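You operate a simulated robot arm through the tools that you are given. There is no shell and no other tool.

You are at the controls of a simulated two-armed robot. One attempt, no reset.

JOB
Zero the height display on the silver setting block.
Fine: touch it with the plunger first; swing the plate out and put the block back. Set down upright: silver setting block.
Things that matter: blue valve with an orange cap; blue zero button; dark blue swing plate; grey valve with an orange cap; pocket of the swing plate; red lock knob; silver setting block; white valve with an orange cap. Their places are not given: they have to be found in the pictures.

It is judged by the outcome, as a careful person would: the job done as asked, and still so three seconds after it is handed in. It fails if anything else is knocked over, pushed out of place, dropped, spilled or broken.

ROBOT AND FRAMES
Two 7-joint arms with fingered hands on one trunk that stands fixed in place. Base frame: the origin is at the foot of the trunk, x ahead of it, y to its left, z up; the work surface is at about z = 0.86. Lengths are in m, angles in degrees, forces in N, time in s.
The left shoulder is at [0.07, 0.143, 1.339], the right one opposite. With the tool pointing down near the work surface each hand reaches from about 0.1 to 0.74 m from the base axis, measured 20 degrees to its own side. Payload 3.6 kg a hand.
Tool frame (each hand has its own): the origin (TCP) lies between the finger pads and is the grasp point; the fingertips stand 0.025 m ahead of it; z points along the fingers, y is the line along which they close. Largest opening 0.088 m; the body of the gripper starts 0.029 m behind the TCP. The gripper is a hand of 5 fingers: y runs from the thumb to the fingers, the wrist lies at [-0.013, -0.097, -0.162] in the tool frame, and closing takes about 1.5 s.
Orientation is told as [roll, pitch, yaw] about the base's x, y, z axes, in that order, counted from this pose: with the fingers straight down and the wrist toward the robot, the tool's x, y and z point along [0, 1, 0], [1, 0, 0] and [0, 0, -1] of the base frame.

CONTROLS
- The arms move only by the tool apply_moves. It takes "left_moves", "right_moves" or both (then of equal length, played together; a hand with none holds still); each is a list that holds one entry, the list of rows, each a list of 6 numbers: the shift along the base's x, y, z in units of 400 mm (1.0 is 400 mm), then the turn, a rotation vector about the base's x, y, z in units of 90 degrees (1.0 is 90 degrees). In form: [[[tx, ty, tz, wx, wy, wz], ...]]. A call has 1 to 20 rows; each row is the pose to reach, as a shift and turn from the pose commanded when the call began. "left_claw" and "right_claw" are, for a hand that has rows, the opening, from 0 (shut) to 1 (fully open), set as the call begins (left out, the last holds). A call with a number of a shift or a turn outside -1 to 1 is refused whole. Rows are played at 5 a second. More than 0.05 m and 8.6 degrees between two rows, or a gripper value outside its range, and nothing of the call is played. Where a pose cannot be reached the arm comes as near as it can. A force on the tool above 60 N (or 10 N above the force at the start of the call, whichever is more), or a blocked arm, ends the call early, and 0.2 s more pass. Each finger travels about 0.072 m/s and halts on what it meets, pressing with about 28 N; the grip force reading is that of the motor and also rises with nothing between the fingers. The clock runs only during rows and for 0.2 s after the last one: add rows that repeat a pose to give the fingers time. The reply holds the time, the measured pose of the TCP, the force on the tool along the base axes, the opening and the grip force, in the units named above and with some noise, with the torque about the TCP (base axes, N m) and any sound that the robot's microphone picked up.
- Cameras (640 x 400 px; columns grow to the right, rows downward): "scene" is now at [0.1215, 0.0502, 1.5648]; the picture's right is [0.57, -0.82, 0.00], its down [-0.49, -0.34, -0.81] and it looks along [0.66, 0.46, -0.59] (base axes); focal length 292 px, centre (320, 200). "left" rides on the left gripper at [-0.059, -0.079, -0.105] in its tool frame; the picture's right is [-0.73, -0.32, 0.61], its down [0.62, -0.68, 0.38] and it looks along [0.29, 0.66, 0.70] (tool axes); focal length 234 px, centre (320, 200). "right" rides on the right gripper at [0.059, -0.079, -0.105] in its tool frame; the picture's right is [-0.73, 0.32, -0.61], its down [-0.62, -0.68, 0.38] and it looks along [-0.29, 0.66, 0.70] (tool axes); focal length 234 px, centre (320, 200).
- camera(camera): a new picture of that camera. No time passes.
- move_column(by): slides the trunk up (or, below 0, down) by that many m; the arms and the scene camera ride with it, the base frame stays. It gives what a move gives, with no picture.
- move_fingers(index, middle, ring, little, thumb_bend, thumb_turn, hand): sets how far each is bent, from 0 (flat) to 1 (curled in); at 0.3 the hand is open as for a grip, at 0.7 the pads meet at the TCP. One left out holds its place. A second passes; each finger stops where it meets its share of the squeeze, and holds until it gets a number again. A gripper value or a shape takes the hand back. It gives what a move gives, with no picture; readings hold the bend of each and the force on index, middle, ring, little, thumb and palm. thumb_turn goes from beside the hand (0) to across from the fingers (1), as for a grip.
- preshape(shape, hand): the hand has 5 fingers and takes this shape, open, in about a second: jaw (thumb against the fingers, like two jaws); tri (thumb and two fingers); tip (a fingertip pinch); poke (one finger out to press); point (the index stretched); flat (the hand flat); cup (the hand cupped); fist (a fist). The gripper value then closes the fingers along that shape, each until it touches; the sizes above hold for jaw. It gives what a move gives, with no picture.
- head_to(pan, tilt): turns the head with the scene camera to pan (to the left, within 86 degrees either way) and tilt (down, from -29 to 69), counted from straight ahead of the robot. It gives what a move gives.
- locate(camera, pixels): for up to 12 pixels [column, row] of the newest picture of that camera ("zoom" is the newest enlarged one), the place [x, y, z] in the base frame of the surface seen there, good to about 0.003 m. No time passes.
- enlarge(camera, box): a new picture of the part [left, top, right, bottom] of that camera's present view, enlarged. No time passes.
- close_job(): hands the job in; it is judged then, once.

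Leave the grippers open and the arms clear of the work at the hand-in unless told otherwise.

The tools are called as name(argument=value, ...) on one line, values as JSON. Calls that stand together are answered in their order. apply_moves: Moves the arms, as the interface text tells. Its arguments: {"type":"object","properties":{"left_moves":{"type":"array","items":{"type":"array","items":{"type":"array","items":{"type":"number"}}}},"left_claw":{"type":"number"},"right_moves":{"type":"array","items":{"type":"array","items":{"type":"array","items":{"type":"number"}}}},"right_claw":{"type":"number"}},"required":[]} The other tools are called the same way: move_column (by) slides the trunk up or down; preshape (shape, hand) gives the hand a shape; move_fingers (index, middle, ring, little, thumb_bend, thumb_turn, hand) moves the fingers one by one; head_to (pan, tilt) turns the head that bears the scene camera; camera (camera) takes a picture; locate (camera, pixels) gives the place of the surface under pixels of a picture; enlarge (camera, box) takes an enlarged picture of a part of a camera's view; close_job () hands the job in.

At the start:

```text
time_s: 0.0
left_eef_pos: [0.3075, 0.4777, 1.3709]
left_ee_rot: [0.0, -0.1, 0.1]
left_force: [-0.6, -0.1, 0.8]
left_ft_torque: [0.03, -0.01, -0.02]
left_finger_gap: 0.0875
left_grasp_force: 0.0
left_shape: jaw
left_bend: [0.3, 0.3, 0.3, 0.3, 0.3, 0.98]
left_finger forces: [0.1, 0.0, 0.1, 0.1, 0.1, 0.0]
right_eef_pos: [0.538, 0.0247, 1.3373]
right_ee_rot: [0.0, 0.0, 0.0]
right_force: [-0.1, 0.3, 0.1]
right_ft_torque: [-0.01, 0.0, 0.02]
right_finger_gap: 0.0876
right_grasp_force: 0.0
right_shape: jaw
right_bend: [0.3, 0.3, 0.3, 0.3, 0.3, 0.98]
right_finger forces: [0.0, 0.1, 0.0, 0.1, 0.1, 0.0]
trunk travel left (down, up): [-0.875, 0.065]
head pan, tilt: [34.7, 36.3]
```

scene: 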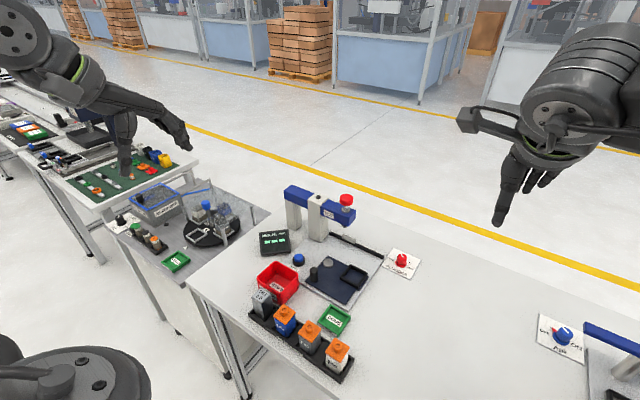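
right: 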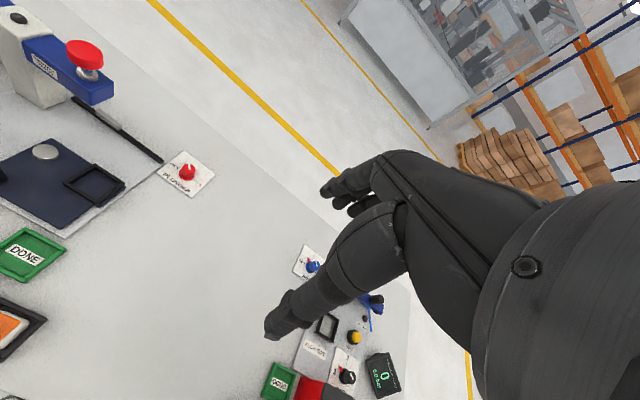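
left: 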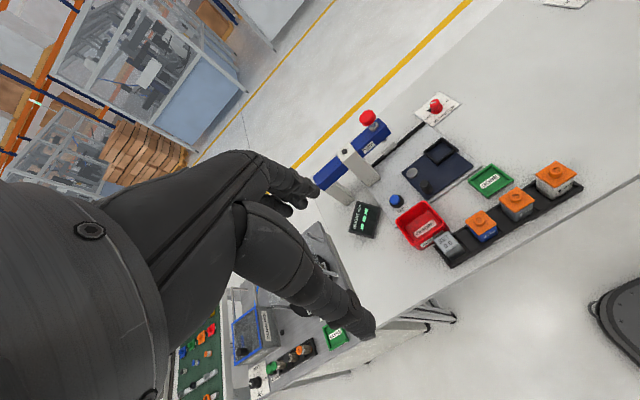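

I see a bench with a blue arm press/gauge, a dark swing plate, a display, a blue button, and a rack with a silver block and three valves. I'll enlarge the scene picture around the station first.

enlarge(camera="scene", box=[230, 170, 430, 390])

enlarge(camera="left", box=[300, 80, 600, 280])

```text
1.82 times, centred on (330, 280) of scene
```

zoom: 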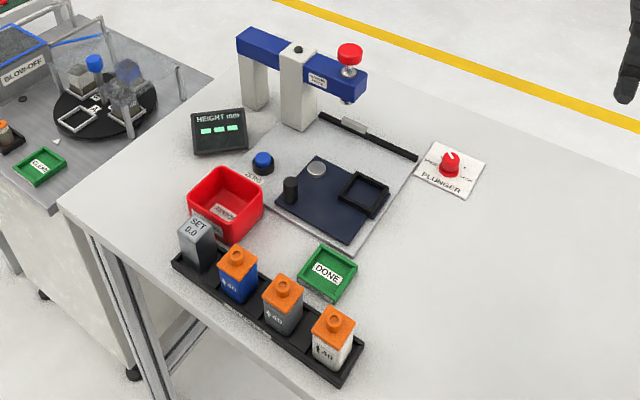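

```text
2.00 times, centred on (450, 180) of left
```

zoom: 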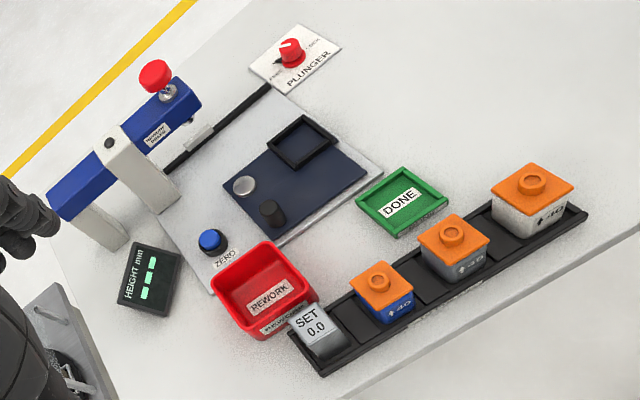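

I see the swing plate with pocket at its right, a silver pivot, and a dark handle post, plus a PLUNGER card with red knob. I'll zoom closer into each part.

enlarge(camera="scene", box=[380, 235, 430, 285])

enlarge(camera="scene", box=[275, 180, 395, 260])

enlarge(camera="scene", box=[285, 235, 385, 315])

enlarge(camera="scene", box=[245, 280, 365, 385])

```text
8.00 times, centred on (405, 260) of scene
```

zoom: 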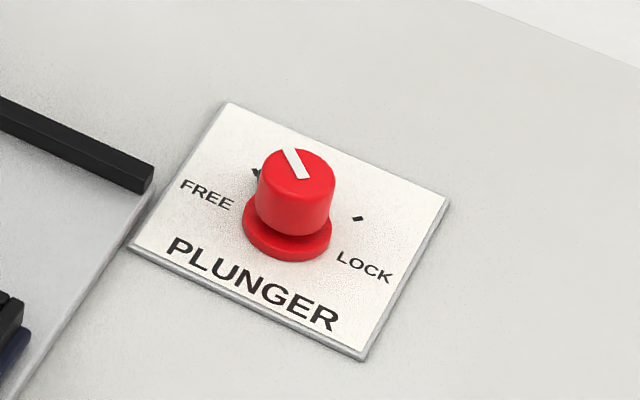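

```text
5.00 times, centred on (335, 220) of scene
```

zoom: 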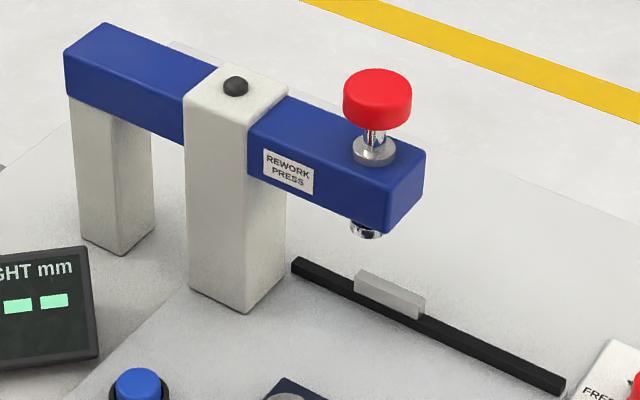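

```text
5.00 times, centred on (335, 275) of scene
```

zoom: 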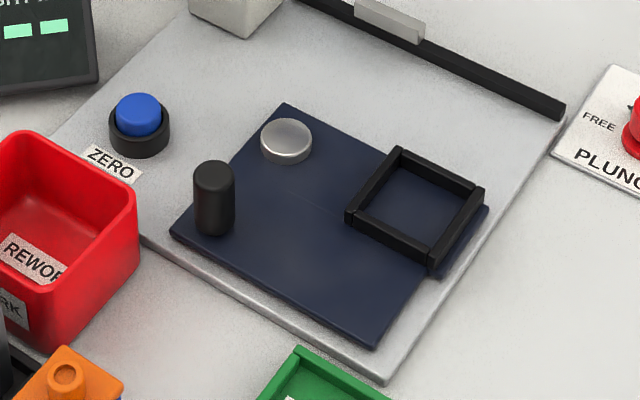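

```text
3.81 times, centred on (305, 332) of scene
```

zoom: 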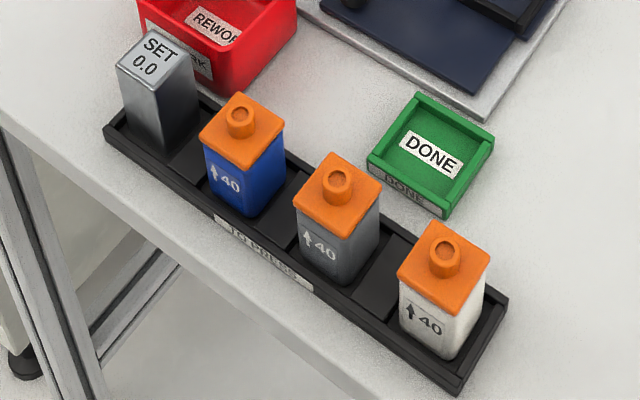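

The knob reads FREE/LOCK with pointer currently toward FREE. I'll locate the rack's block, valves and trays in the newest zoom picture.

locate(camera="zoom", pixels=[[117, 65], [148, 32], [196, 55], [163, 85], [155, 60], [160, 150], [240, 135], [337, 200], [443, 268], [105, 130], [455, 385], [505, 300]])

enlarge(camera="scene", box=[285, 235, 385, 315])

```text
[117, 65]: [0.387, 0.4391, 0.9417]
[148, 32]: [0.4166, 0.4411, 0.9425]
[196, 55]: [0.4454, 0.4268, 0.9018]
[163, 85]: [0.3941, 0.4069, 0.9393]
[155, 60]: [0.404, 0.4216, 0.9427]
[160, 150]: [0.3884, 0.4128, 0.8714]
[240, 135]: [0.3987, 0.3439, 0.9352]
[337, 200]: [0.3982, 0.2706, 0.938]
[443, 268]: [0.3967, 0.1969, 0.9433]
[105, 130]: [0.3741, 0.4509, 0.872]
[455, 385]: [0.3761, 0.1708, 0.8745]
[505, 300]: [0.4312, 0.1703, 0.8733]
```

```text
5.00 times, centred on (335, 275) of scene
```

zoom: 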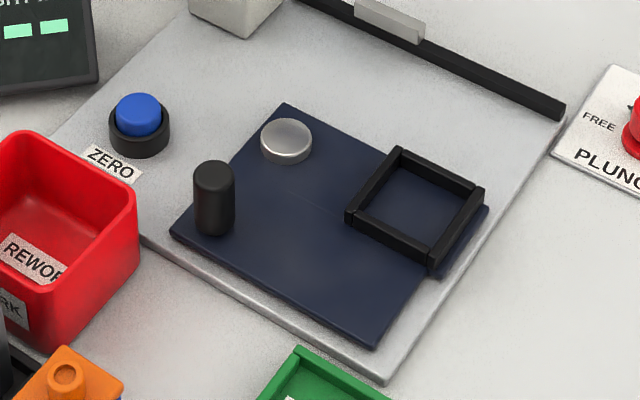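

The silver block stands at about (0.404, 0.423), top z 0.942. Next I locate the plate, pocket, pivot, handle and button.

locate(camera="zoom", pixels=[[286, 135], [215, 170], [215, 225], [400, 150], [482, 190], [348, 215], [432, 262], [418, 205], [286, 105], [173, 233], [372, 345], [138, 103]])

enlarge(camera="scene", box=[275, 180, 395, 260])

```text
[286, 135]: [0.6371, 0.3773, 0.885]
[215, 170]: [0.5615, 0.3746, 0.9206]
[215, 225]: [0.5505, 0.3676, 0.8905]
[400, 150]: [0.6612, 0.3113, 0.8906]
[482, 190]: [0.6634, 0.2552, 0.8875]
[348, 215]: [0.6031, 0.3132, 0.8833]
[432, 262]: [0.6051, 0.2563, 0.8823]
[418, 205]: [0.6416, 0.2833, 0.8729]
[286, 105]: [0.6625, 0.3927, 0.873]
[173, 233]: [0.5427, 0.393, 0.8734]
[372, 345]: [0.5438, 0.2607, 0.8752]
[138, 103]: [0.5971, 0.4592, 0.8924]
```

```text
5.00 times, centred on (335, 220) of scene
```

zoom: 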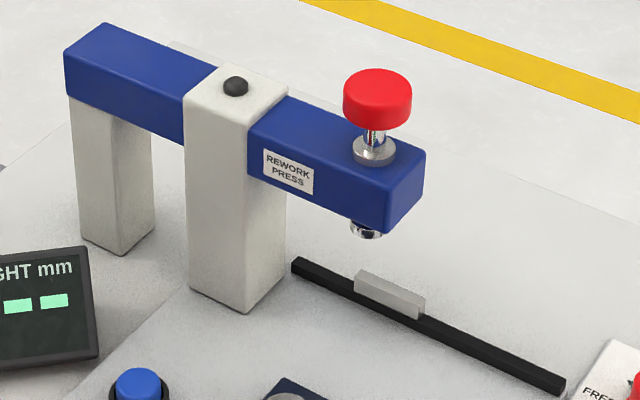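

Pivot is at about (0.637,0.377), handle post at (0.556,0.372), pocket centre (0.633,0.284). Next: press, plunger and fence positions.

locate(camera="zoom", pixels=[[378, 85], [376, 110], [375, 152], [367, 235], [385, 225], [425, 160], [250, 180], [240, 310], [295, 265], [560, 385], [390, 290], [140, 385]])

enlarge(camera="scene", box=[380, 235, 430, 285])

```text
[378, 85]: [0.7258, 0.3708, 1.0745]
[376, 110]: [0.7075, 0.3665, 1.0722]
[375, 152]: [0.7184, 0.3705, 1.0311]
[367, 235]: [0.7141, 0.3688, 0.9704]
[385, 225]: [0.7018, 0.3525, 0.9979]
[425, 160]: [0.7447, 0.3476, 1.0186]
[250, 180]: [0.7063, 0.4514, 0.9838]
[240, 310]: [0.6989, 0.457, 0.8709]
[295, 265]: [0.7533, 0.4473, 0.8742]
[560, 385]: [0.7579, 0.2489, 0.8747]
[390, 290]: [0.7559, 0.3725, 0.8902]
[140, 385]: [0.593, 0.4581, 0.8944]
```

```text
8.00 times, centred on (405, 260) of scene
```

zoom: 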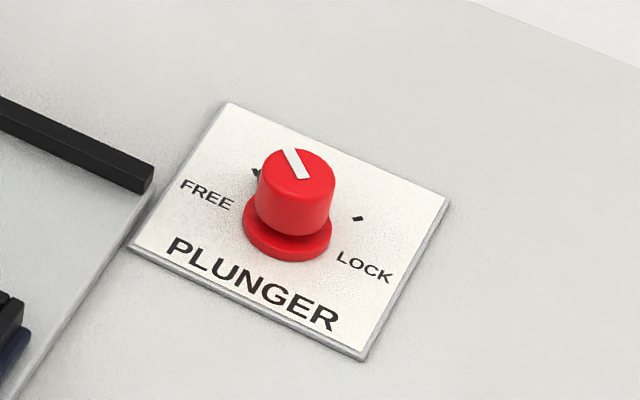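

Plunger axis is at about (0.722,0.369), its red cap top at z≈1.075; turning the plate 90° counter-clockwise puts the pocket under it. Now I locate the lock knob and its marks.

locate(camera="zoom", pixels=[[295, 165], [290, 150], [303, 175], [258, 172], [357, 218], [285, 245], [245, 215], [230, 105], [447, 200], [363, 358], [130, 245], [335, 200]])

enlarge(camera="right", box=[0, 0, 240, 150])

```text
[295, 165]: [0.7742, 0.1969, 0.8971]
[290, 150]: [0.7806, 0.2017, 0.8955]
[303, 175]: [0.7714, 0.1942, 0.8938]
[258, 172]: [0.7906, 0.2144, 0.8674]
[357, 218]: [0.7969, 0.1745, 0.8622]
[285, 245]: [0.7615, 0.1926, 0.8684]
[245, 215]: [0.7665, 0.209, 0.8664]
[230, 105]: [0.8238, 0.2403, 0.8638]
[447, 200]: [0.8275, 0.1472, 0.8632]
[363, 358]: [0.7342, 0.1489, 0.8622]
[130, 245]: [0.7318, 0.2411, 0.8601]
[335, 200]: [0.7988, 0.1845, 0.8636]
```

```text
2.67 times, centred on (120, 75) of right
```

zoom: 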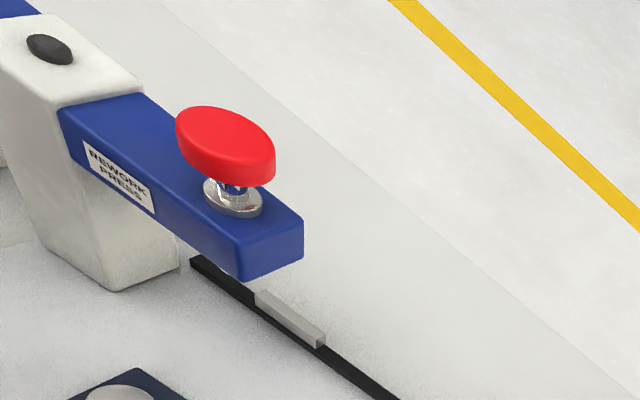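

The knob is at about (0.775,0.196), top z≈0.896; FREE mark is ahead-left, LOCK ahead-right. Next I check the display, the bin and the rack edges near the block.

enlarge(camera="scene", box=[255, 225, 315, 265])

enlarge(camera="scene", box=[245, 250, 325, 330])

```text
10.00 times, centred on (285, 245) of scene
```

zoom: 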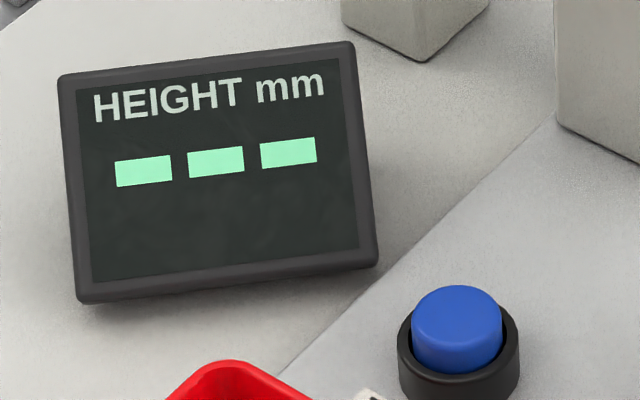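

```text
5.00 times, centred on (285, 290) of scene
```

zoom: 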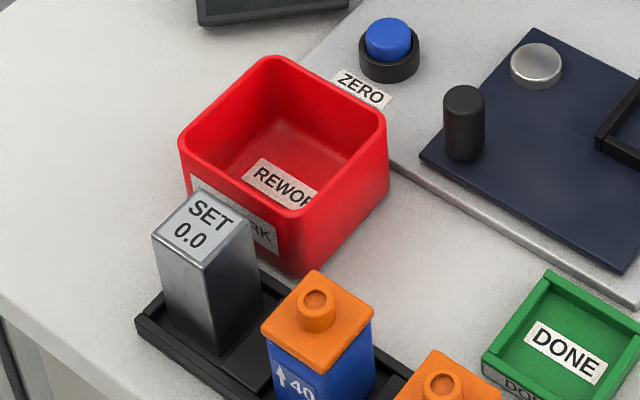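

locate(camera="zoom", pixels=[[292, 212], [180, 138], [275, 60], [383, 125], [235, 175], [252, 255], [195, 190], [248, 225], [205, 265], [155, 235], [265, 310], [200, 228]])

camera(camera="left")

```text
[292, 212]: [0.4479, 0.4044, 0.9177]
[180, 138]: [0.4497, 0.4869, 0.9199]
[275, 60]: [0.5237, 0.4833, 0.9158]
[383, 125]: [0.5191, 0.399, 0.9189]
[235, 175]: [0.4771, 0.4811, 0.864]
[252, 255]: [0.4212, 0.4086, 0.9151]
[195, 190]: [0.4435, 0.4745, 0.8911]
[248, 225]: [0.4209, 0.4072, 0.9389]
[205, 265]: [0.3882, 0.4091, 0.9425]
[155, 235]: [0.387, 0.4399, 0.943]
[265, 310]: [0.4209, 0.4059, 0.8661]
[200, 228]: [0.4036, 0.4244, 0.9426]
```

```text
taken
```

left: 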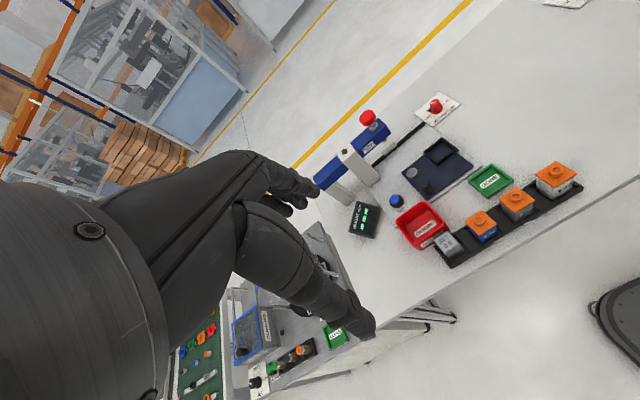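

The silver block spans x 0.388–0.421, y 0.407–0.440, top 0.9425; the red bin's near wall is at x≈0.445, top 0.918, so the far-side gap is only ~2 cm. I'll bring the left hand above the block (about z 1.05) with a partly closed jaw and look.

apply_moves(left_moves=[[[0.0243, -0.0135, -0.08, 0, 0, 0], [0.0485, -0.027, -0.16, 0, 0, 0], [0.0728, -0.0405, -0.24, 0, 0, 0], [0.097, -0.054, -0.32, 0, 0, 0], [0.1213, -0.0675, -0.4, 0, 0, 0], [0.1455, -0.081, -0.48, 0, 0, 0], [0.1698, -0.0945, -0.56, 0, 0, 0], [0.194, -0.108, -0.64, 0, 0, 0], [0.2183, -0.1215, -0.72, 0, 0, 0], [0.2425, -0.135, -0.8, 0, 0, 0], [0.2425, -0.135, -0.8, 0, 0, 0]]], left_claw=0.6)

camera(camera="scene")

camera(camera="left")

```text
time_s: 2.4
left_eef_pos: [0.4043, 0.4222, 1.0509]
left_ee_rot: [0.0, -0.1, 0.1]
left_force: [1.0, -1.1, 0.1]
left_ft_torque: [0.01, 0.02, -0.02]
left_finger_gap: 0.053
left_grasp_force: 0.0
left_shape: jaw
left_bend: [0.29, 0.4, 0.37, 0.43, 0.64, 1.0]
left_finger forces: [0.1, 0.0, 0.0, 0.0, 0.0, 0.1]
right_eef_pos: [0.5369, 0.0254, 1.338]
right_ee_rot: [0.1, 0.0, 0.1]
right_force: [-0.2, -1.2, 0.2]
right_ft_torque: [0.0, -0.02, 0.03]
right_finger_gap: 0.0875
right_grasp_force: 0.0
right_shape: jaw
right_bend: [0.3, 0.3, 0.3, 0.3, 0.3, 0.98]
right_finger forces: [0.0, 0.0, 0.1, 0.1, 0.0, 0.0]
trunk travel left (down, up): [-0.875, 0.065]
head pan, tilt: [34.7, 36.3]
```

```text
taken
```

scene: 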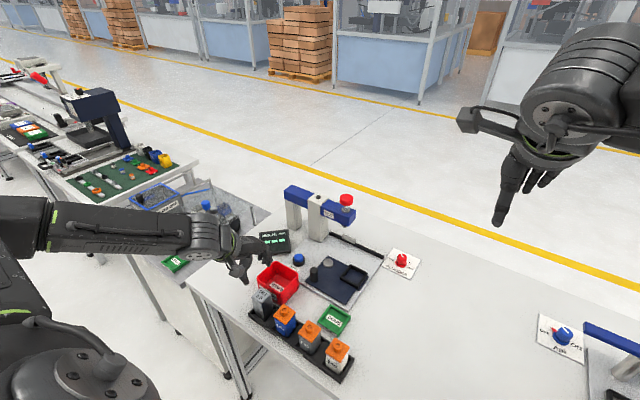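

```text
taken
```

left: 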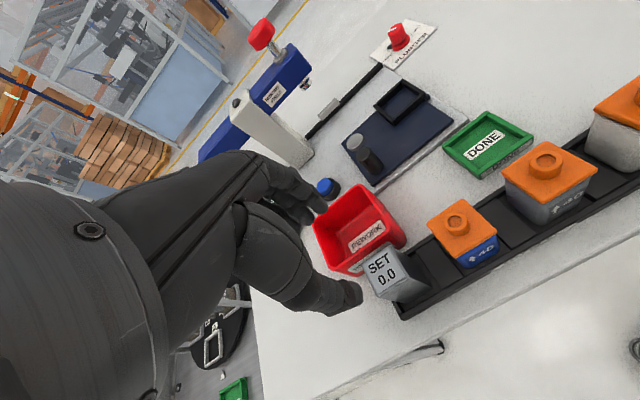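

The hand hovers above the block region. I'll enlarge the scene view at about (250,260) to see fingers vs. block and bin.

enlarge(camera="scene", box=[195, 205, 325, 325])

enlarge(camera="left", box=[220, 130, 460, 330])

```text
3.33 times, centred on (260, 265) of scene
```

zoom: 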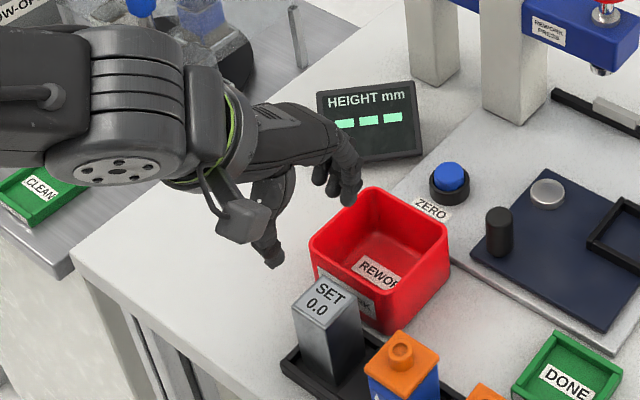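

```text
2.00 times, centred on (340, 230) of left
```

zoom: 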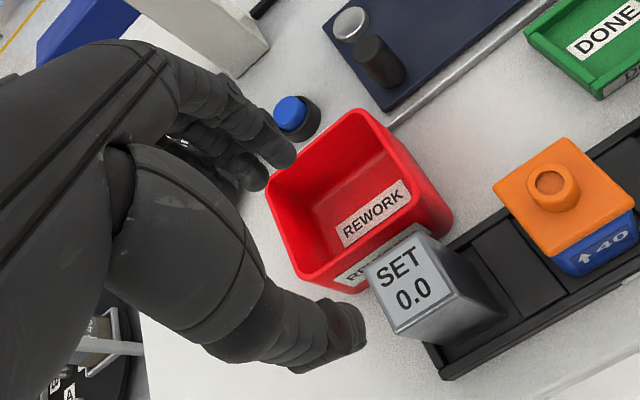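

Fingers and thumb straddle the block position from above. I'll locate the thumb tip and fingertips to check their geometry.

locate(camera="zoom", pixels=[[340, 330], [357, 318], [355, 345], [290, 155], [285, 165], [250, 185], [265, 130], [225, 110]])

enlarge(camera="scene", box=[235, 225, 285, 275])

```text
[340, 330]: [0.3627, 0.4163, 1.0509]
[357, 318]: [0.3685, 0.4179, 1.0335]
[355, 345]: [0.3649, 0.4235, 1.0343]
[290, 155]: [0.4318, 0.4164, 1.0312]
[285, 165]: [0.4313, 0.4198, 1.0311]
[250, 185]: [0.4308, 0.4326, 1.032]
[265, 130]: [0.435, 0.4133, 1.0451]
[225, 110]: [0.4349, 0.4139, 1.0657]
```

```text
8.00 times, centred on (260, 250) of scene
```

zoom: 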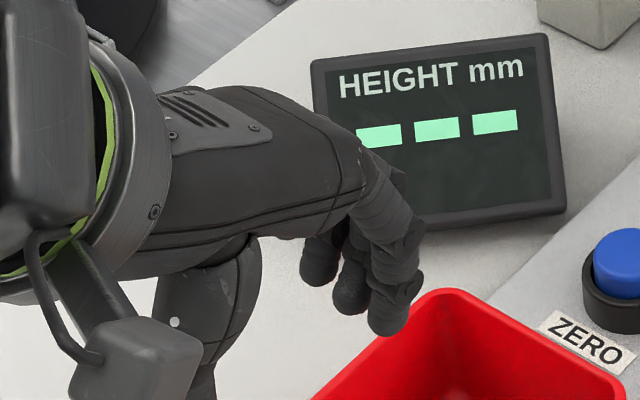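

Fingertips sit ~0.022 m below the TCP; index and middle are centred on the block's y. I'll narrow the claw to 0.55 and lower to TCP z≈0.970 (tips just above the block top 0.9425), then check.

apply_moves(left_moves=[[[0.0, 0.002, -0.07, 0, 0, 0], [0.0, 0.003, -0.13, 0, 0, 0], [0.0, 0.003, -0.18, 0, 0, 0], [0.0, 0.003, -0.2, 0, 0, 0], [0.0, 0.003, -0.2, 0, 0, 0], [0.0, 0.003, -0.2, 0, 0, 0]]], left_claw=0.55)

camera(camera="left")

enlarge(camera="left", box=[240, 150, 440, 350])

enlarge(camera="scene", box=[215, 235, 305, 335])

```text
time_s: 3.8
left_eef_pos: [0.4036, 0.4242, 0.9699]
left_ee_rot: [0.1, 0.0, 0.1]
left_force: [-0.7, -0.1, 0.0]
left_ft_torque: [-0.02, 0.01, -0.02]
left_finger_gap: 0.049
left_grasp_force: 0.0
left_shape: jaw
left_bend: [0.74, 0.42, 0.39, 0.42, 0.67, 1.0]
left_finger forces: [0.1, 0.1, 0.1, 0.1, 0.1, 0.0]
right_eef_pos: [0.5371, 0.0247, 1.3386]
right_ee_rot: [0.1, 0.0, 0.0]
right_force: [0.0, -0.8, -1.1]
right_ft_torque: [0.02, -0.02, 0.05]
right_finger_gap: 0.0878
right_grasp_force: 0.1
right_shape: jaw
right_bend: [0.3, 0.3, 0.3, 0.3, 0.3, 0.98]
right_finger forces: [0.0, 0.1, 0.1, 0.0, 0.0, 0.0]
trunk travel left (down, up): [-0.875, 0.065]
head pan, tilt: [34.7, 36.3]
```

```text
taken
```

left: 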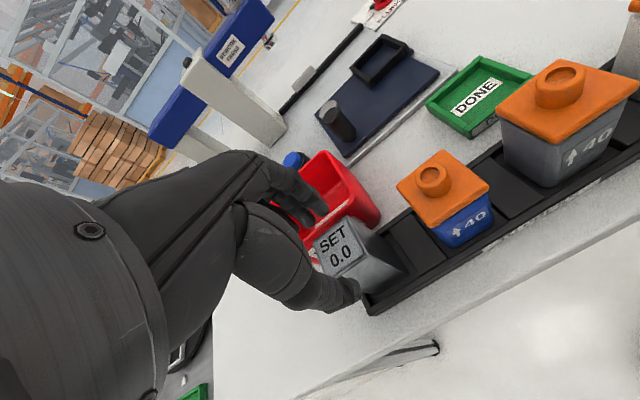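

```text
2.00 times, centred on (340, 250) of left
```

zoom: 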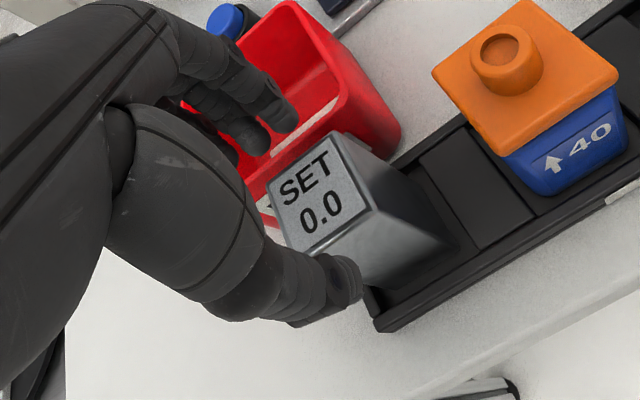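

```text
4.00 times, centred on (260, 285) of scene
```

zoom: 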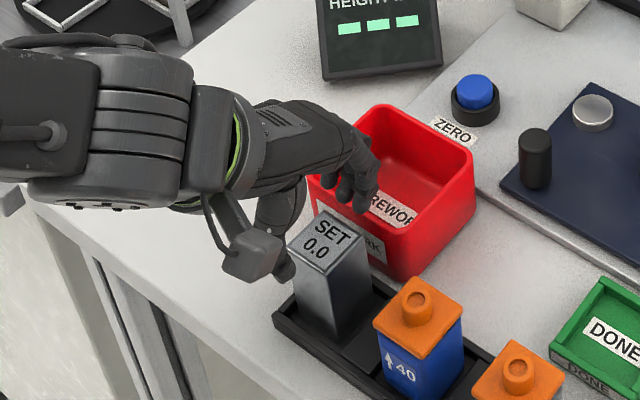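

The hand sits above the block with fingers on the bin side and thumb on the near side. I'll locate fingertip, thumb and block edges in the left picture.

locate(camera="left", pixels=[[318, 208], [302, 215], [312, 190], [354, 290], [350, 302], [335, 280], [345, 225], [357, 262], [318, 247], [335, 250], [345, 172], [318, 150]])

```text
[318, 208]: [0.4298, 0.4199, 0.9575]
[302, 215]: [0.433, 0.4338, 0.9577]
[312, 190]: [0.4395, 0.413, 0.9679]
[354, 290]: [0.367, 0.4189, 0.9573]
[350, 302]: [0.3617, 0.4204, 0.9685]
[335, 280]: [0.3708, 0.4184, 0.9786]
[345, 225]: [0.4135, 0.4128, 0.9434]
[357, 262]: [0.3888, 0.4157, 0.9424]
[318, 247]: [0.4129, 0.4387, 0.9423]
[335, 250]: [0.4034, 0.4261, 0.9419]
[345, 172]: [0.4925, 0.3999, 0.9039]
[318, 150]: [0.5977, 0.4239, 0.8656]
```

Clearances look fine: finger pads at x≈0.430 vs. block face 0.421, bin rim 0.447. I'll lower to TCP z≈0.936 and then close the fingers on the block.

apply_moves(left_moves=[[[0.0, 0.0, -0.03, 0, 0, 0], [0.0, 0.0, -0.06, 0, 0, 0], [0.0, 0.0, -0.085, 0, 0, 0], [0.0, 0.0, -0.085, 0, 0, 0]]], left_claw=0.55)

enlarge(camera="left", box=[240, 150, 440, 350])

enlarge(camera="scene", box=[225, 255, 305, 335])

```text
time_s: 4.8
left_eef_pos: [0.4038, 0.4248, 0.9367]
left_ee_rot: [0.1, -0.2, 0.0]
left_force: [-0.7, -0.5, 2.0]
left_ft_torque: [0.02, -0.08, 0.0]
left_finger_gap: 0.0482
left_grasp_force: 0.1
left_shape: jaw
left_bend: [0.74, 0.43, 0.39, 0.42, 0.67, 1.0]
left_finger forces: [0.0, 2.5, 0.0, 0.0, 0.0, 0.1]
right_eef_pos: [0.5359, 0.0257, 1.3376]
right_ee_rot: [0.0, 0.0, 0.0]
right_force: [0.7, 0.5, -0.1]
right_ft_torque: [0.02, 0.0, 0.0]
right_finger_gap: 0.0878
right_grasp_force: 0.1
right_shape: jaw
right_bend: [0.3, 0.3, 0.3, 0.3, 0.3, 0.98]
right_finger forces: [0.1, 0.1, 0.1, 0.0, 0.1, 0.0]
trunk travel left (down, up): [-0.875, 0.065]
head pan, tilt: [34.7, 36.3]
```

```text
2.00 times, centred on (340, 250) of left
```

zoom: 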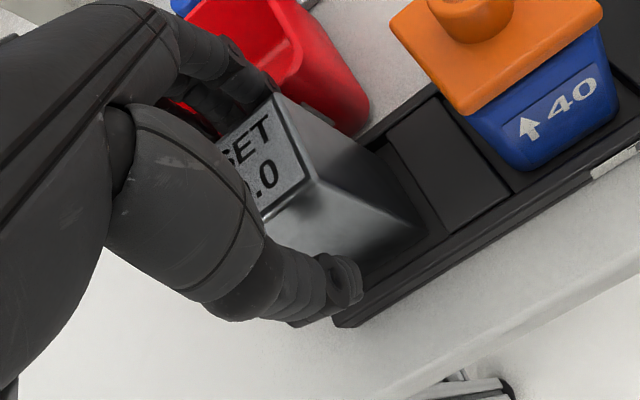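

```text
5.00 times, centred on (265, 295) of scene
```

zoom: 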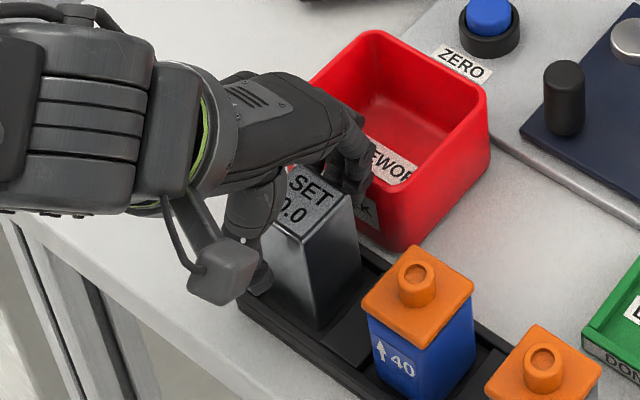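

The middle finger reads 2.5 N and there's 2 N upward: it may be touching the bin rim or the block. I'll look closer before closing.

enlarge(camera="left", box=[280, 150, 360, 230])

enlarge(camera="scene", box=[255, 265, 305, 305])

```text
5.00 times, centred on (320, 190) of left
```

zoom: 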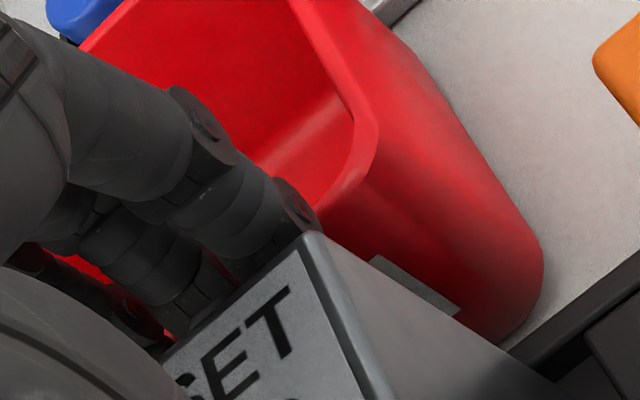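

```text
10.00 times, centred on (280, 285) of scene
```

zoom: 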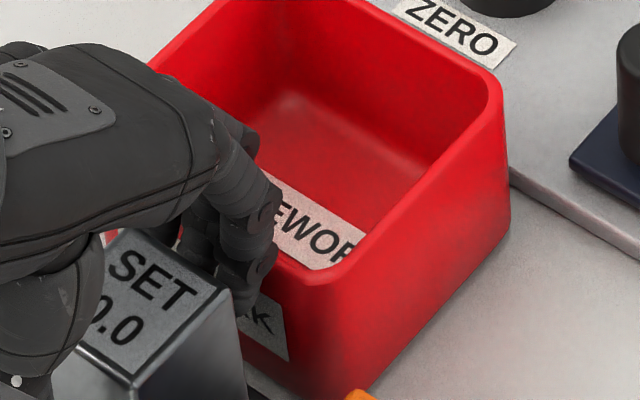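

The middle fingertip rests near the bin's rim. I'll raise 5 mm and back off 3 mm toward me first, then close the hand on the block.

apply_moves(left_moves=[[[-0.004, 0.0, 0.008, 0, 0, 0], [-0.0075, 0.0, 0.0125, 0, 0, 0], [-0.0075, 0.0, 0.0125, 0, 0, 0]]], left_claw=0.5)

enlarge(camera="left", box=[260, 150, 400, 310])

```text
time_s: 5.6
left_eef_pos: [0.4012, 0.4248, 0.9398]
left_ee_rot: [0.0, -0.1, 0.2]
left_force: [0.5, 0.3, -0.4]
left_ft_torque: [-0.01, -0.02, 0.01]
left_finger_gap: 0.0445
left_grasp_force: 0.0
left_shape: jaw
left_bend: [0.74, 0.44, 0.41, 0.41, 0.69, 1.0]
left_finger forces: [0.0, 0.1, 0.0, 0.0, 0.0, 0.0]
right_eef_pos: [0.5381, 0.0247, 1.3384]
right_ee_rot: [0.0, 0.0, 0.1]
right_force: [0.8, -0.1, -0.7]
right_ft_torque: [0.02, -0.01, -0.02]
right_finger_gap: 0.0877
right_grasp_force: 0.0
right_shape: jaw
right_bend: [0.3, 0.3, 0.3, 0.3, 0.3, 0.98]
right_finger forces: [0.0, 0.0, 0.0, 0.0, 0.1, 0.0]
trunk travel left (down, up): [-0.875, 0.065]
head pan, tilt: [34.7, 36.3]
```

```text
2.50 times, centred on (330, 230) of left
```

zoom: 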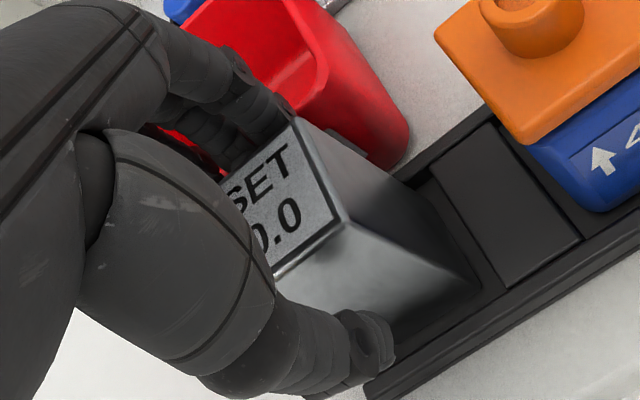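

Clear of contact now. Closing the left hand on the block and waiting for the fingers.

apply_moves(left_moves=[[[0, 0, 0, 0, 0, 0], [0, 0, 0, 0, 0, 0], [0, 0, 0, 0, 0, 0], [0, 0, 0, 0, 0, 0], [0, 0, 0, 0, 0, 0], [0, 0, 0, 0, 0, 0], [0, 0, 0, 0, 0, 0], [0, 0, 0, 0, 0, 0]]], left_claw=0)

enlarge(camera="left", box=[260, 150, 400, 310])

enlarge(camera="scene", box=[225, 255, 305, 335])

```text
time_s: 7.4
left_eef_pos: [0.4009, 0.425, 0.9409]
left_ee_rot: [0.0, 0.0, 0.1]
left_force: [-0.1, -0.1, 0.3]
left_ft_torque: [0.02, 0.0, 0.0]
left_finger_gap: 0.031
left_grasp_force: 28.1
left_shape: jaw
left_bend: [0.74, 0.49, 0.53, 0.5, 0.75, 1.0]
left_finger forces: [15.4, 8.1, 0.3, 0.0, 24.1, 0.1]
right_eef_pos: [0.5368, 0.0259, 1.3383]
right_ee_rot: [0.0, 0.0, 0.0]
right_force: [-0.2, 0.3, 0.1]
right_ft_torque: [-0.01, 0.02, 0.04]
right_finger_gap: 0.0874
right_grasp_force: 0.0
right_shape: jaw
right_bend: [0.3, 0.3, 0.3, 0.3, 0.3, 0.98]
right_finger forces: [0.0, 0.0, 0.0, 0.0, 0.1, 0.1]
trunk travel left (down, up): [-0.875, 0.065]
head pan, tilt: [34.7, 36.3]
```

```text
2.50 times, centred on (330, 230) of left
```

zoom: 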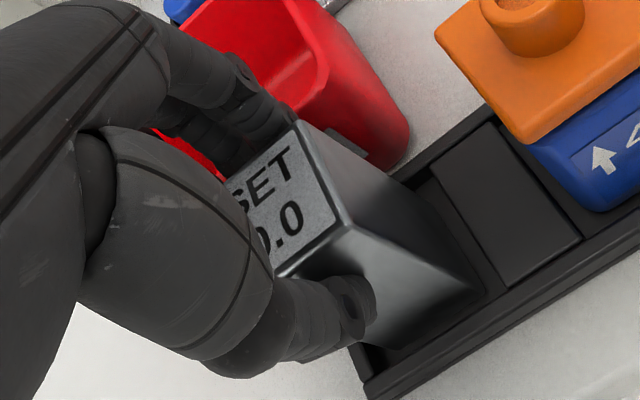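

```text
5.00 times, centred on (265, 295) of scene
```

zoom: 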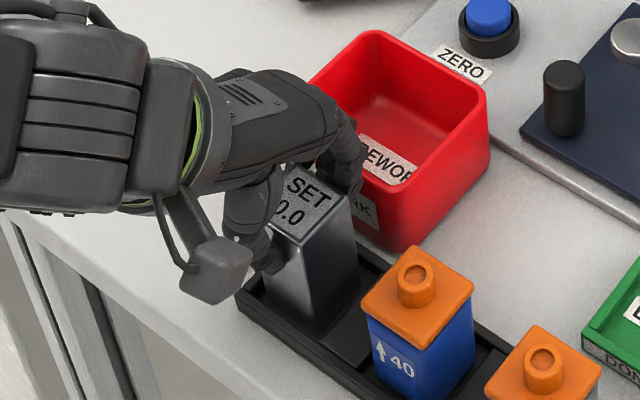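

Gripped: index 15 N, middle 8 N, thumb 24 N, gap 0.031. Now lift straight up 4 cm and check that the block comes along.

apply_moves(left_moves=[[[0, 0, 0.025, 0, 0, 0], [0, 0, 0.05, 0, 0, 0], [0, 0, 0.075, 0, 0, 0], [0, 0, 0.1, 0, 0, 0], [0, 0, 0.1, 0, 0, 0]]])

enlarge(camera="left", box=[260, 150, 400, 310])

enlarge(camera="scene", box=[225, 235, 325, 335])

```text
time_s: 8.6
left_eef_pos: [0.4013, 0.4253, 0.9817]
left_ee_rot: [0.0, 0.0, 0.1]
left_force: [0.0, 0.6, -2.1]
left_ft_torque: [0.01, 0.04, 0.03]
left_finger_gap: 0.0312
left_grasp_force: 28.3
left_shape: jaw
left_bend: [0.74, 0.49, 0.53, 0.5, 0.75, 1.0]
left_finger forces: [15.7, 8.1, 0.4, 0.0, 24.0, 0.0]
right_eef_pos: [0.5377, 0.026, 1.3374]
right_ee_rot: [0.0, -0.1, 0.0]
right_force: [0.8, -0.5, 0.3]
right_ft_torque: [0.0, 0.03, -0.02]
right_finger_gap: 0.0875
right_grasp_force: 0.1
right_shape: jaw
right_bend: [0.3, 0.3, 0.3, 0.3, 0.3, 0.98]
right_finger forces: [0.0, 0.0, 0.0, 0.1, 0.1, 0.0]
trunk travel left (down, up): [-0.875, 0.065]
head pan, tilt: [34.7, 36.3]
```

```text
2.50 times, centred on (330, 230) of left
```

zoom: 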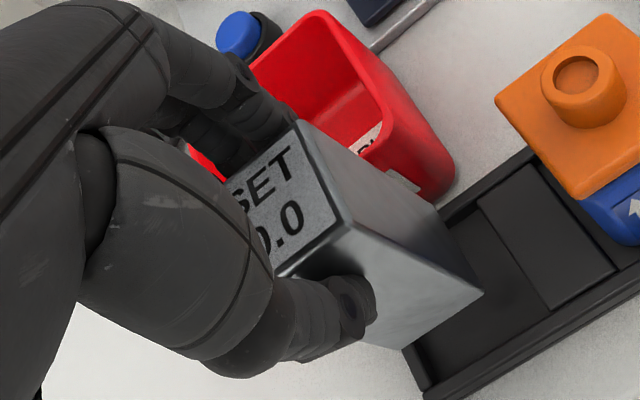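

```text
4.00 times, centred on (275, 285) of scene
```

zoom: 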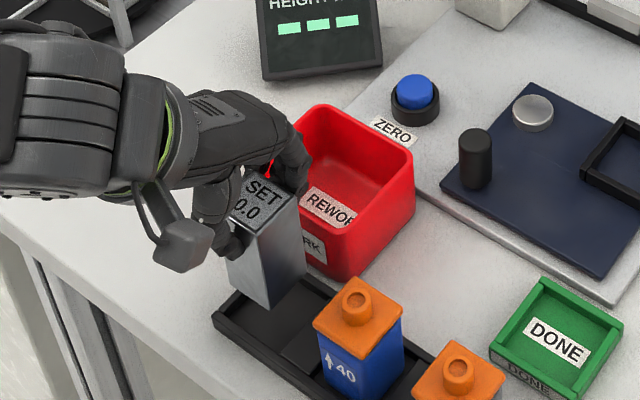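

The block is held and upright, adding ~2 N. I'll raise to z≈1.06 and carry it over to the pocket area near (0.60,0.30), then look.

apply_moves(left_moves=[[[0, 0, 0.08, 0, 0, 0], [0, 0, 0.16, 0, 0, 0], [0, 0, 0.2, 0, 0, 0], [0.08, -0.045, 0.2, 0, 0, 0], [0.16, -0.09, 0.2, 0, 0, 0], [0.24, -0.14, 0.2, 0, 0, 0], [0.32, -0.19, 0.2, 0, 0, 0], [0.4, -0.24, 0.2, 0, 0, 0], [0.48, -0.29, 0.2, 0, 0, 0], [0.52, -0.33, 0.2, 0, 0, 0], [0.52, -0.33, 0.2, 0, 0, 0]]])

camera(camera="left")

camera(camera="scene")

```text
time_s: 11.0
left_eef_pos: [0.6095, 0.2923, 1.0622]
left_ee_rot: [0.0, 0.0, 0.1]
left_force: [-0.7, 0.1, -1.6]
left_ft_torque: [0.04, -0.01, 0.01]
left_finger_gap: 0.0308
left_grasp_force: 27.9
left_shape: jaw
left_bend: [0.74, 0.49, 0.54, 0.5, 0.75, 1.0]
left_finger forces: [15.6, 8.4, 0.4, 0.1, 24.2, 0.1]
right_eef_pos: [0.5367, 0.0263, 1.3386]
right_ee_rot: [-0.1, -0.1, 0.0]
right_force: [-0.7, 0.2, 0.0]
right_ft_torque: [0.02, -0.03, 0.0]
right_finger_gap: 0.0876
right_grasp_force: 0.0
right_shape: jaw
right_bend: [0.3, 0.3, 0.3, 0.3, 0.3, 0.98]
right_finger forces: [0.1, 0.0, 0.0, 0.0, 0.0, 0.0]
trunk travel left (down, up): [-0.875, 0.065]
head pan, tilt: [34.7, 36.3]
```

```text
taken
```

left: 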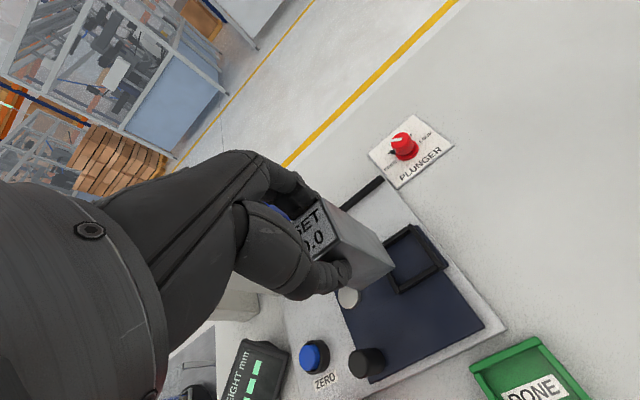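

```text
taken
```

scene: 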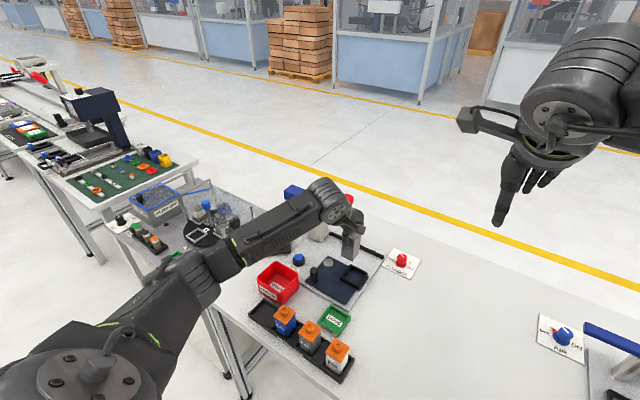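

I'm holding the block at about (0.61,0.292,1.062) and the pocket is visible at (415,258) in the left picture. I'll enlarge the pocket and locate its inner edges and the block's bottom corners.

enlarge(camera="left", box=[290, 170, 470, 320])

enlarge(camera="scene", box=[300, 210, 400, 310])

```text
2.67 times, centred on (380, 245) of left
```

zoom: 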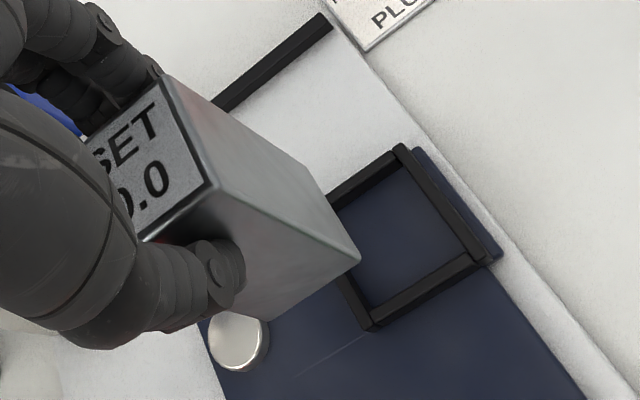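

```text
4.00 times, centred on (350, 260) of scene
```

zoom: 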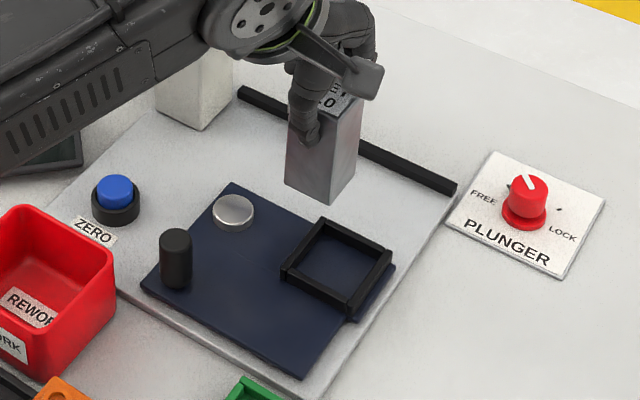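

locate(camera="zoom", pixels=[[322, 219], [389, 252], [284, 267], [350, 305], [327, 229], [380, 256], [296, 268], [348, 296], [338, 262], [326, 203], [284, 180], [176, 237]])

enlarge(camera="left", box=[290, 170, 470, 320])

```text
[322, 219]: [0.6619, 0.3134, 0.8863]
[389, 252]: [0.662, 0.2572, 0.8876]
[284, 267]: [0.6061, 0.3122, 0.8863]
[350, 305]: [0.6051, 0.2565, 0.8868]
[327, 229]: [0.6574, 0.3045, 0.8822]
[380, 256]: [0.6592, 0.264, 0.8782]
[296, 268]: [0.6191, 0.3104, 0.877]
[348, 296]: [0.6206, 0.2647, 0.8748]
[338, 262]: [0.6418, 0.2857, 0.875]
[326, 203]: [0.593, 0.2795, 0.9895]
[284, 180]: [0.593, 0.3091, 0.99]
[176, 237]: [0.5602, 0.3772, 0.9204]
```

```text
2.67 times, centred on (380, 245) of left
```

zoom: 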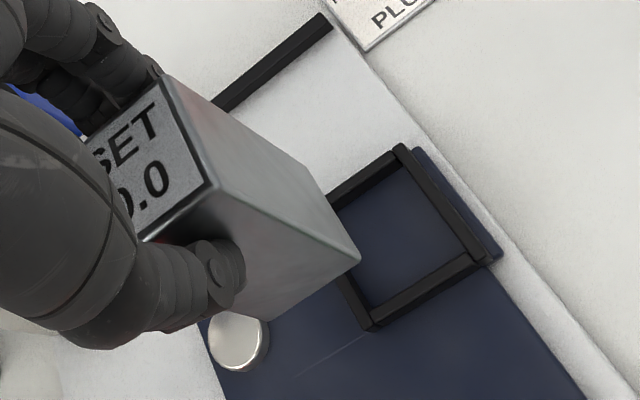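

locate(camera="zoom", pixels=[[165, 82], [209, 184], [356, 256], [280, 315], [265, 205], [150, 235], [404, 155], [480, 258], [375, 322], [345, 210], [415, 230], [325, 190]])

```text
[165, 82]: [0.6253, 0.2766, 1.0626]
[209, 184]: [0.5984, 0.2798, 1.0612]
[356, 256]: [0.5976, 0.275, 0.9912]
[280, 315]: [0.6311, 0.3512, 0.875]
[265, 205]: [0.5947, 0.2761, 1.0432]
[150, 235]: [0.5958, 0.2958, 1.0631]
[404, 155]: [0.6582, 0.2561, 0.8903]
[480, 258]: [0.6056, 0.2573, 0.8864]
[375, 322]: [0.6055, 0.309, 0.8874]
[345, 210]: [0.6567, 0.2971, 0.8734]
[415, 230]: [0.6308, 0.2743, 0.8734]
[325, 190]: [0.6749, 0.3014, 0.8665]
```

The pocket's outer spans x 0.605–0.662, y 0.256–0.313; centre (0.6335,0.285). The block centre is about (0.611,0.2925). I'll shift over the pocket and lower until the block's bottom is ~1.5 cm above the walls.

apply_moves(left_moves=[[[0.03, -0.009, 0.0, 0, 0, 0], [0.056, -0.018, 0.0, 0, 0, 0], [0.056, -0.018, -0.06, 0, 0, 0], [0.056, -0.018, -0.12, 0, 0, 0], [0.056, -0.018, -0.18, 0, 0, 0], [0.056, -0.018, -0.2, 0, 0, 0], [0.056, -0.018, -0.2, 0, 0, 0]]])

enlarge(camera="scene", box=[300, 210, 400, 310])

enlarge(camera="left", box=[290, 170, 470, 320])

```text
time_s: 12.6
left_eef_pos: [0.631, 0.2855, 0.982]
left_ee_rot: [0.2, 0.0, 0.1]
left_force: [-0.5, 0.3, -2.3]
left_ft_torque: [-0.01, 0.03, 0.0]
left_finger_gap: 0.031
left_grasp_force: 27.8
left_shape: jaw
left_bend: [0.74, 0.49, 0.54, 0.5, 0.75, 1.0]
left_finger forces: [15.6, 8.3, 0.4, 0.0, 24.2, 0.0]
right_eef_pos: [0.5387, 0.0259, 1.3383]
right_ee_rot: [0.1, 0.0, 0.1]
right_force: [-0.6, -0.2, 0.2]
right_ft_torque: [0.03, 0.02, -0.01]
right_finger_gap: 0.0878
right_grasp_force: 0.1
right_shape: jaw
right_bend: [0.3, 0.3, 0.3, 0.3, 0.3, 0.98]
right_finger forces: [0.0, 0.0, 0.0, 0.0, 0.0, 0.1]
trunk travel left (down, up): [-0.875, 0.065]
head pan, tilt: [34.7, 36.3]
```

```text
4.00 times, centred on (350, 260) of scene
```

zoom: 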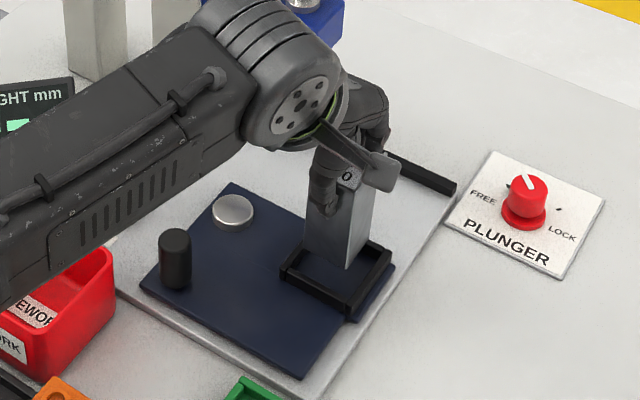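

```text
2.67 times, centred on (380, 245) of left
```

zoom: 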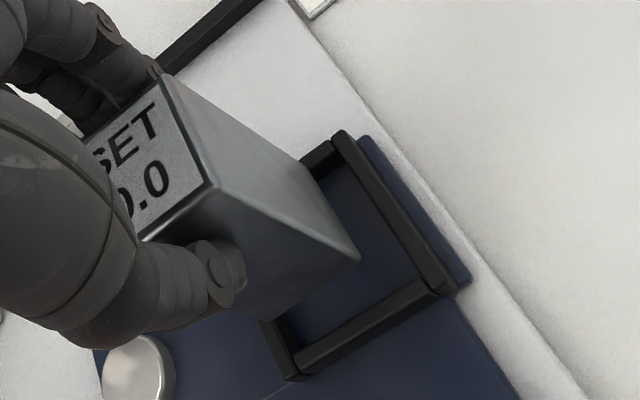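

It appears aligned. I'll check the block bottom's corner against the pocket walls by locating.

locate(camera="zoom", pixels=[[354, 256], [300, 245], [230, 300], [340, 140], [438, 285], [300, 368], [212, 185], [168, 85], [280, 180]])

```text
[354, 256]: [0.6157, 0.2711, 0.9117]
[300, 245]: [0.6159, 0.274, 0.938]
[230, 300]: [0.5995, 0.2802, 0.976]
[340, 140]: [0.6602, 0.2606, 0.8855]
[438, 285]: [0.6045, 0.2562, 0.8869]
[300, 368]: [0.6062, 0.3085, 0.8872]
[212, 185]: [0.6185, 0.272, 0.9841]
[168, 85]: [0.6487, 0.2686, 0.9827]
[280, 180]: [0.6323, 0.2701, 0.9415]
```

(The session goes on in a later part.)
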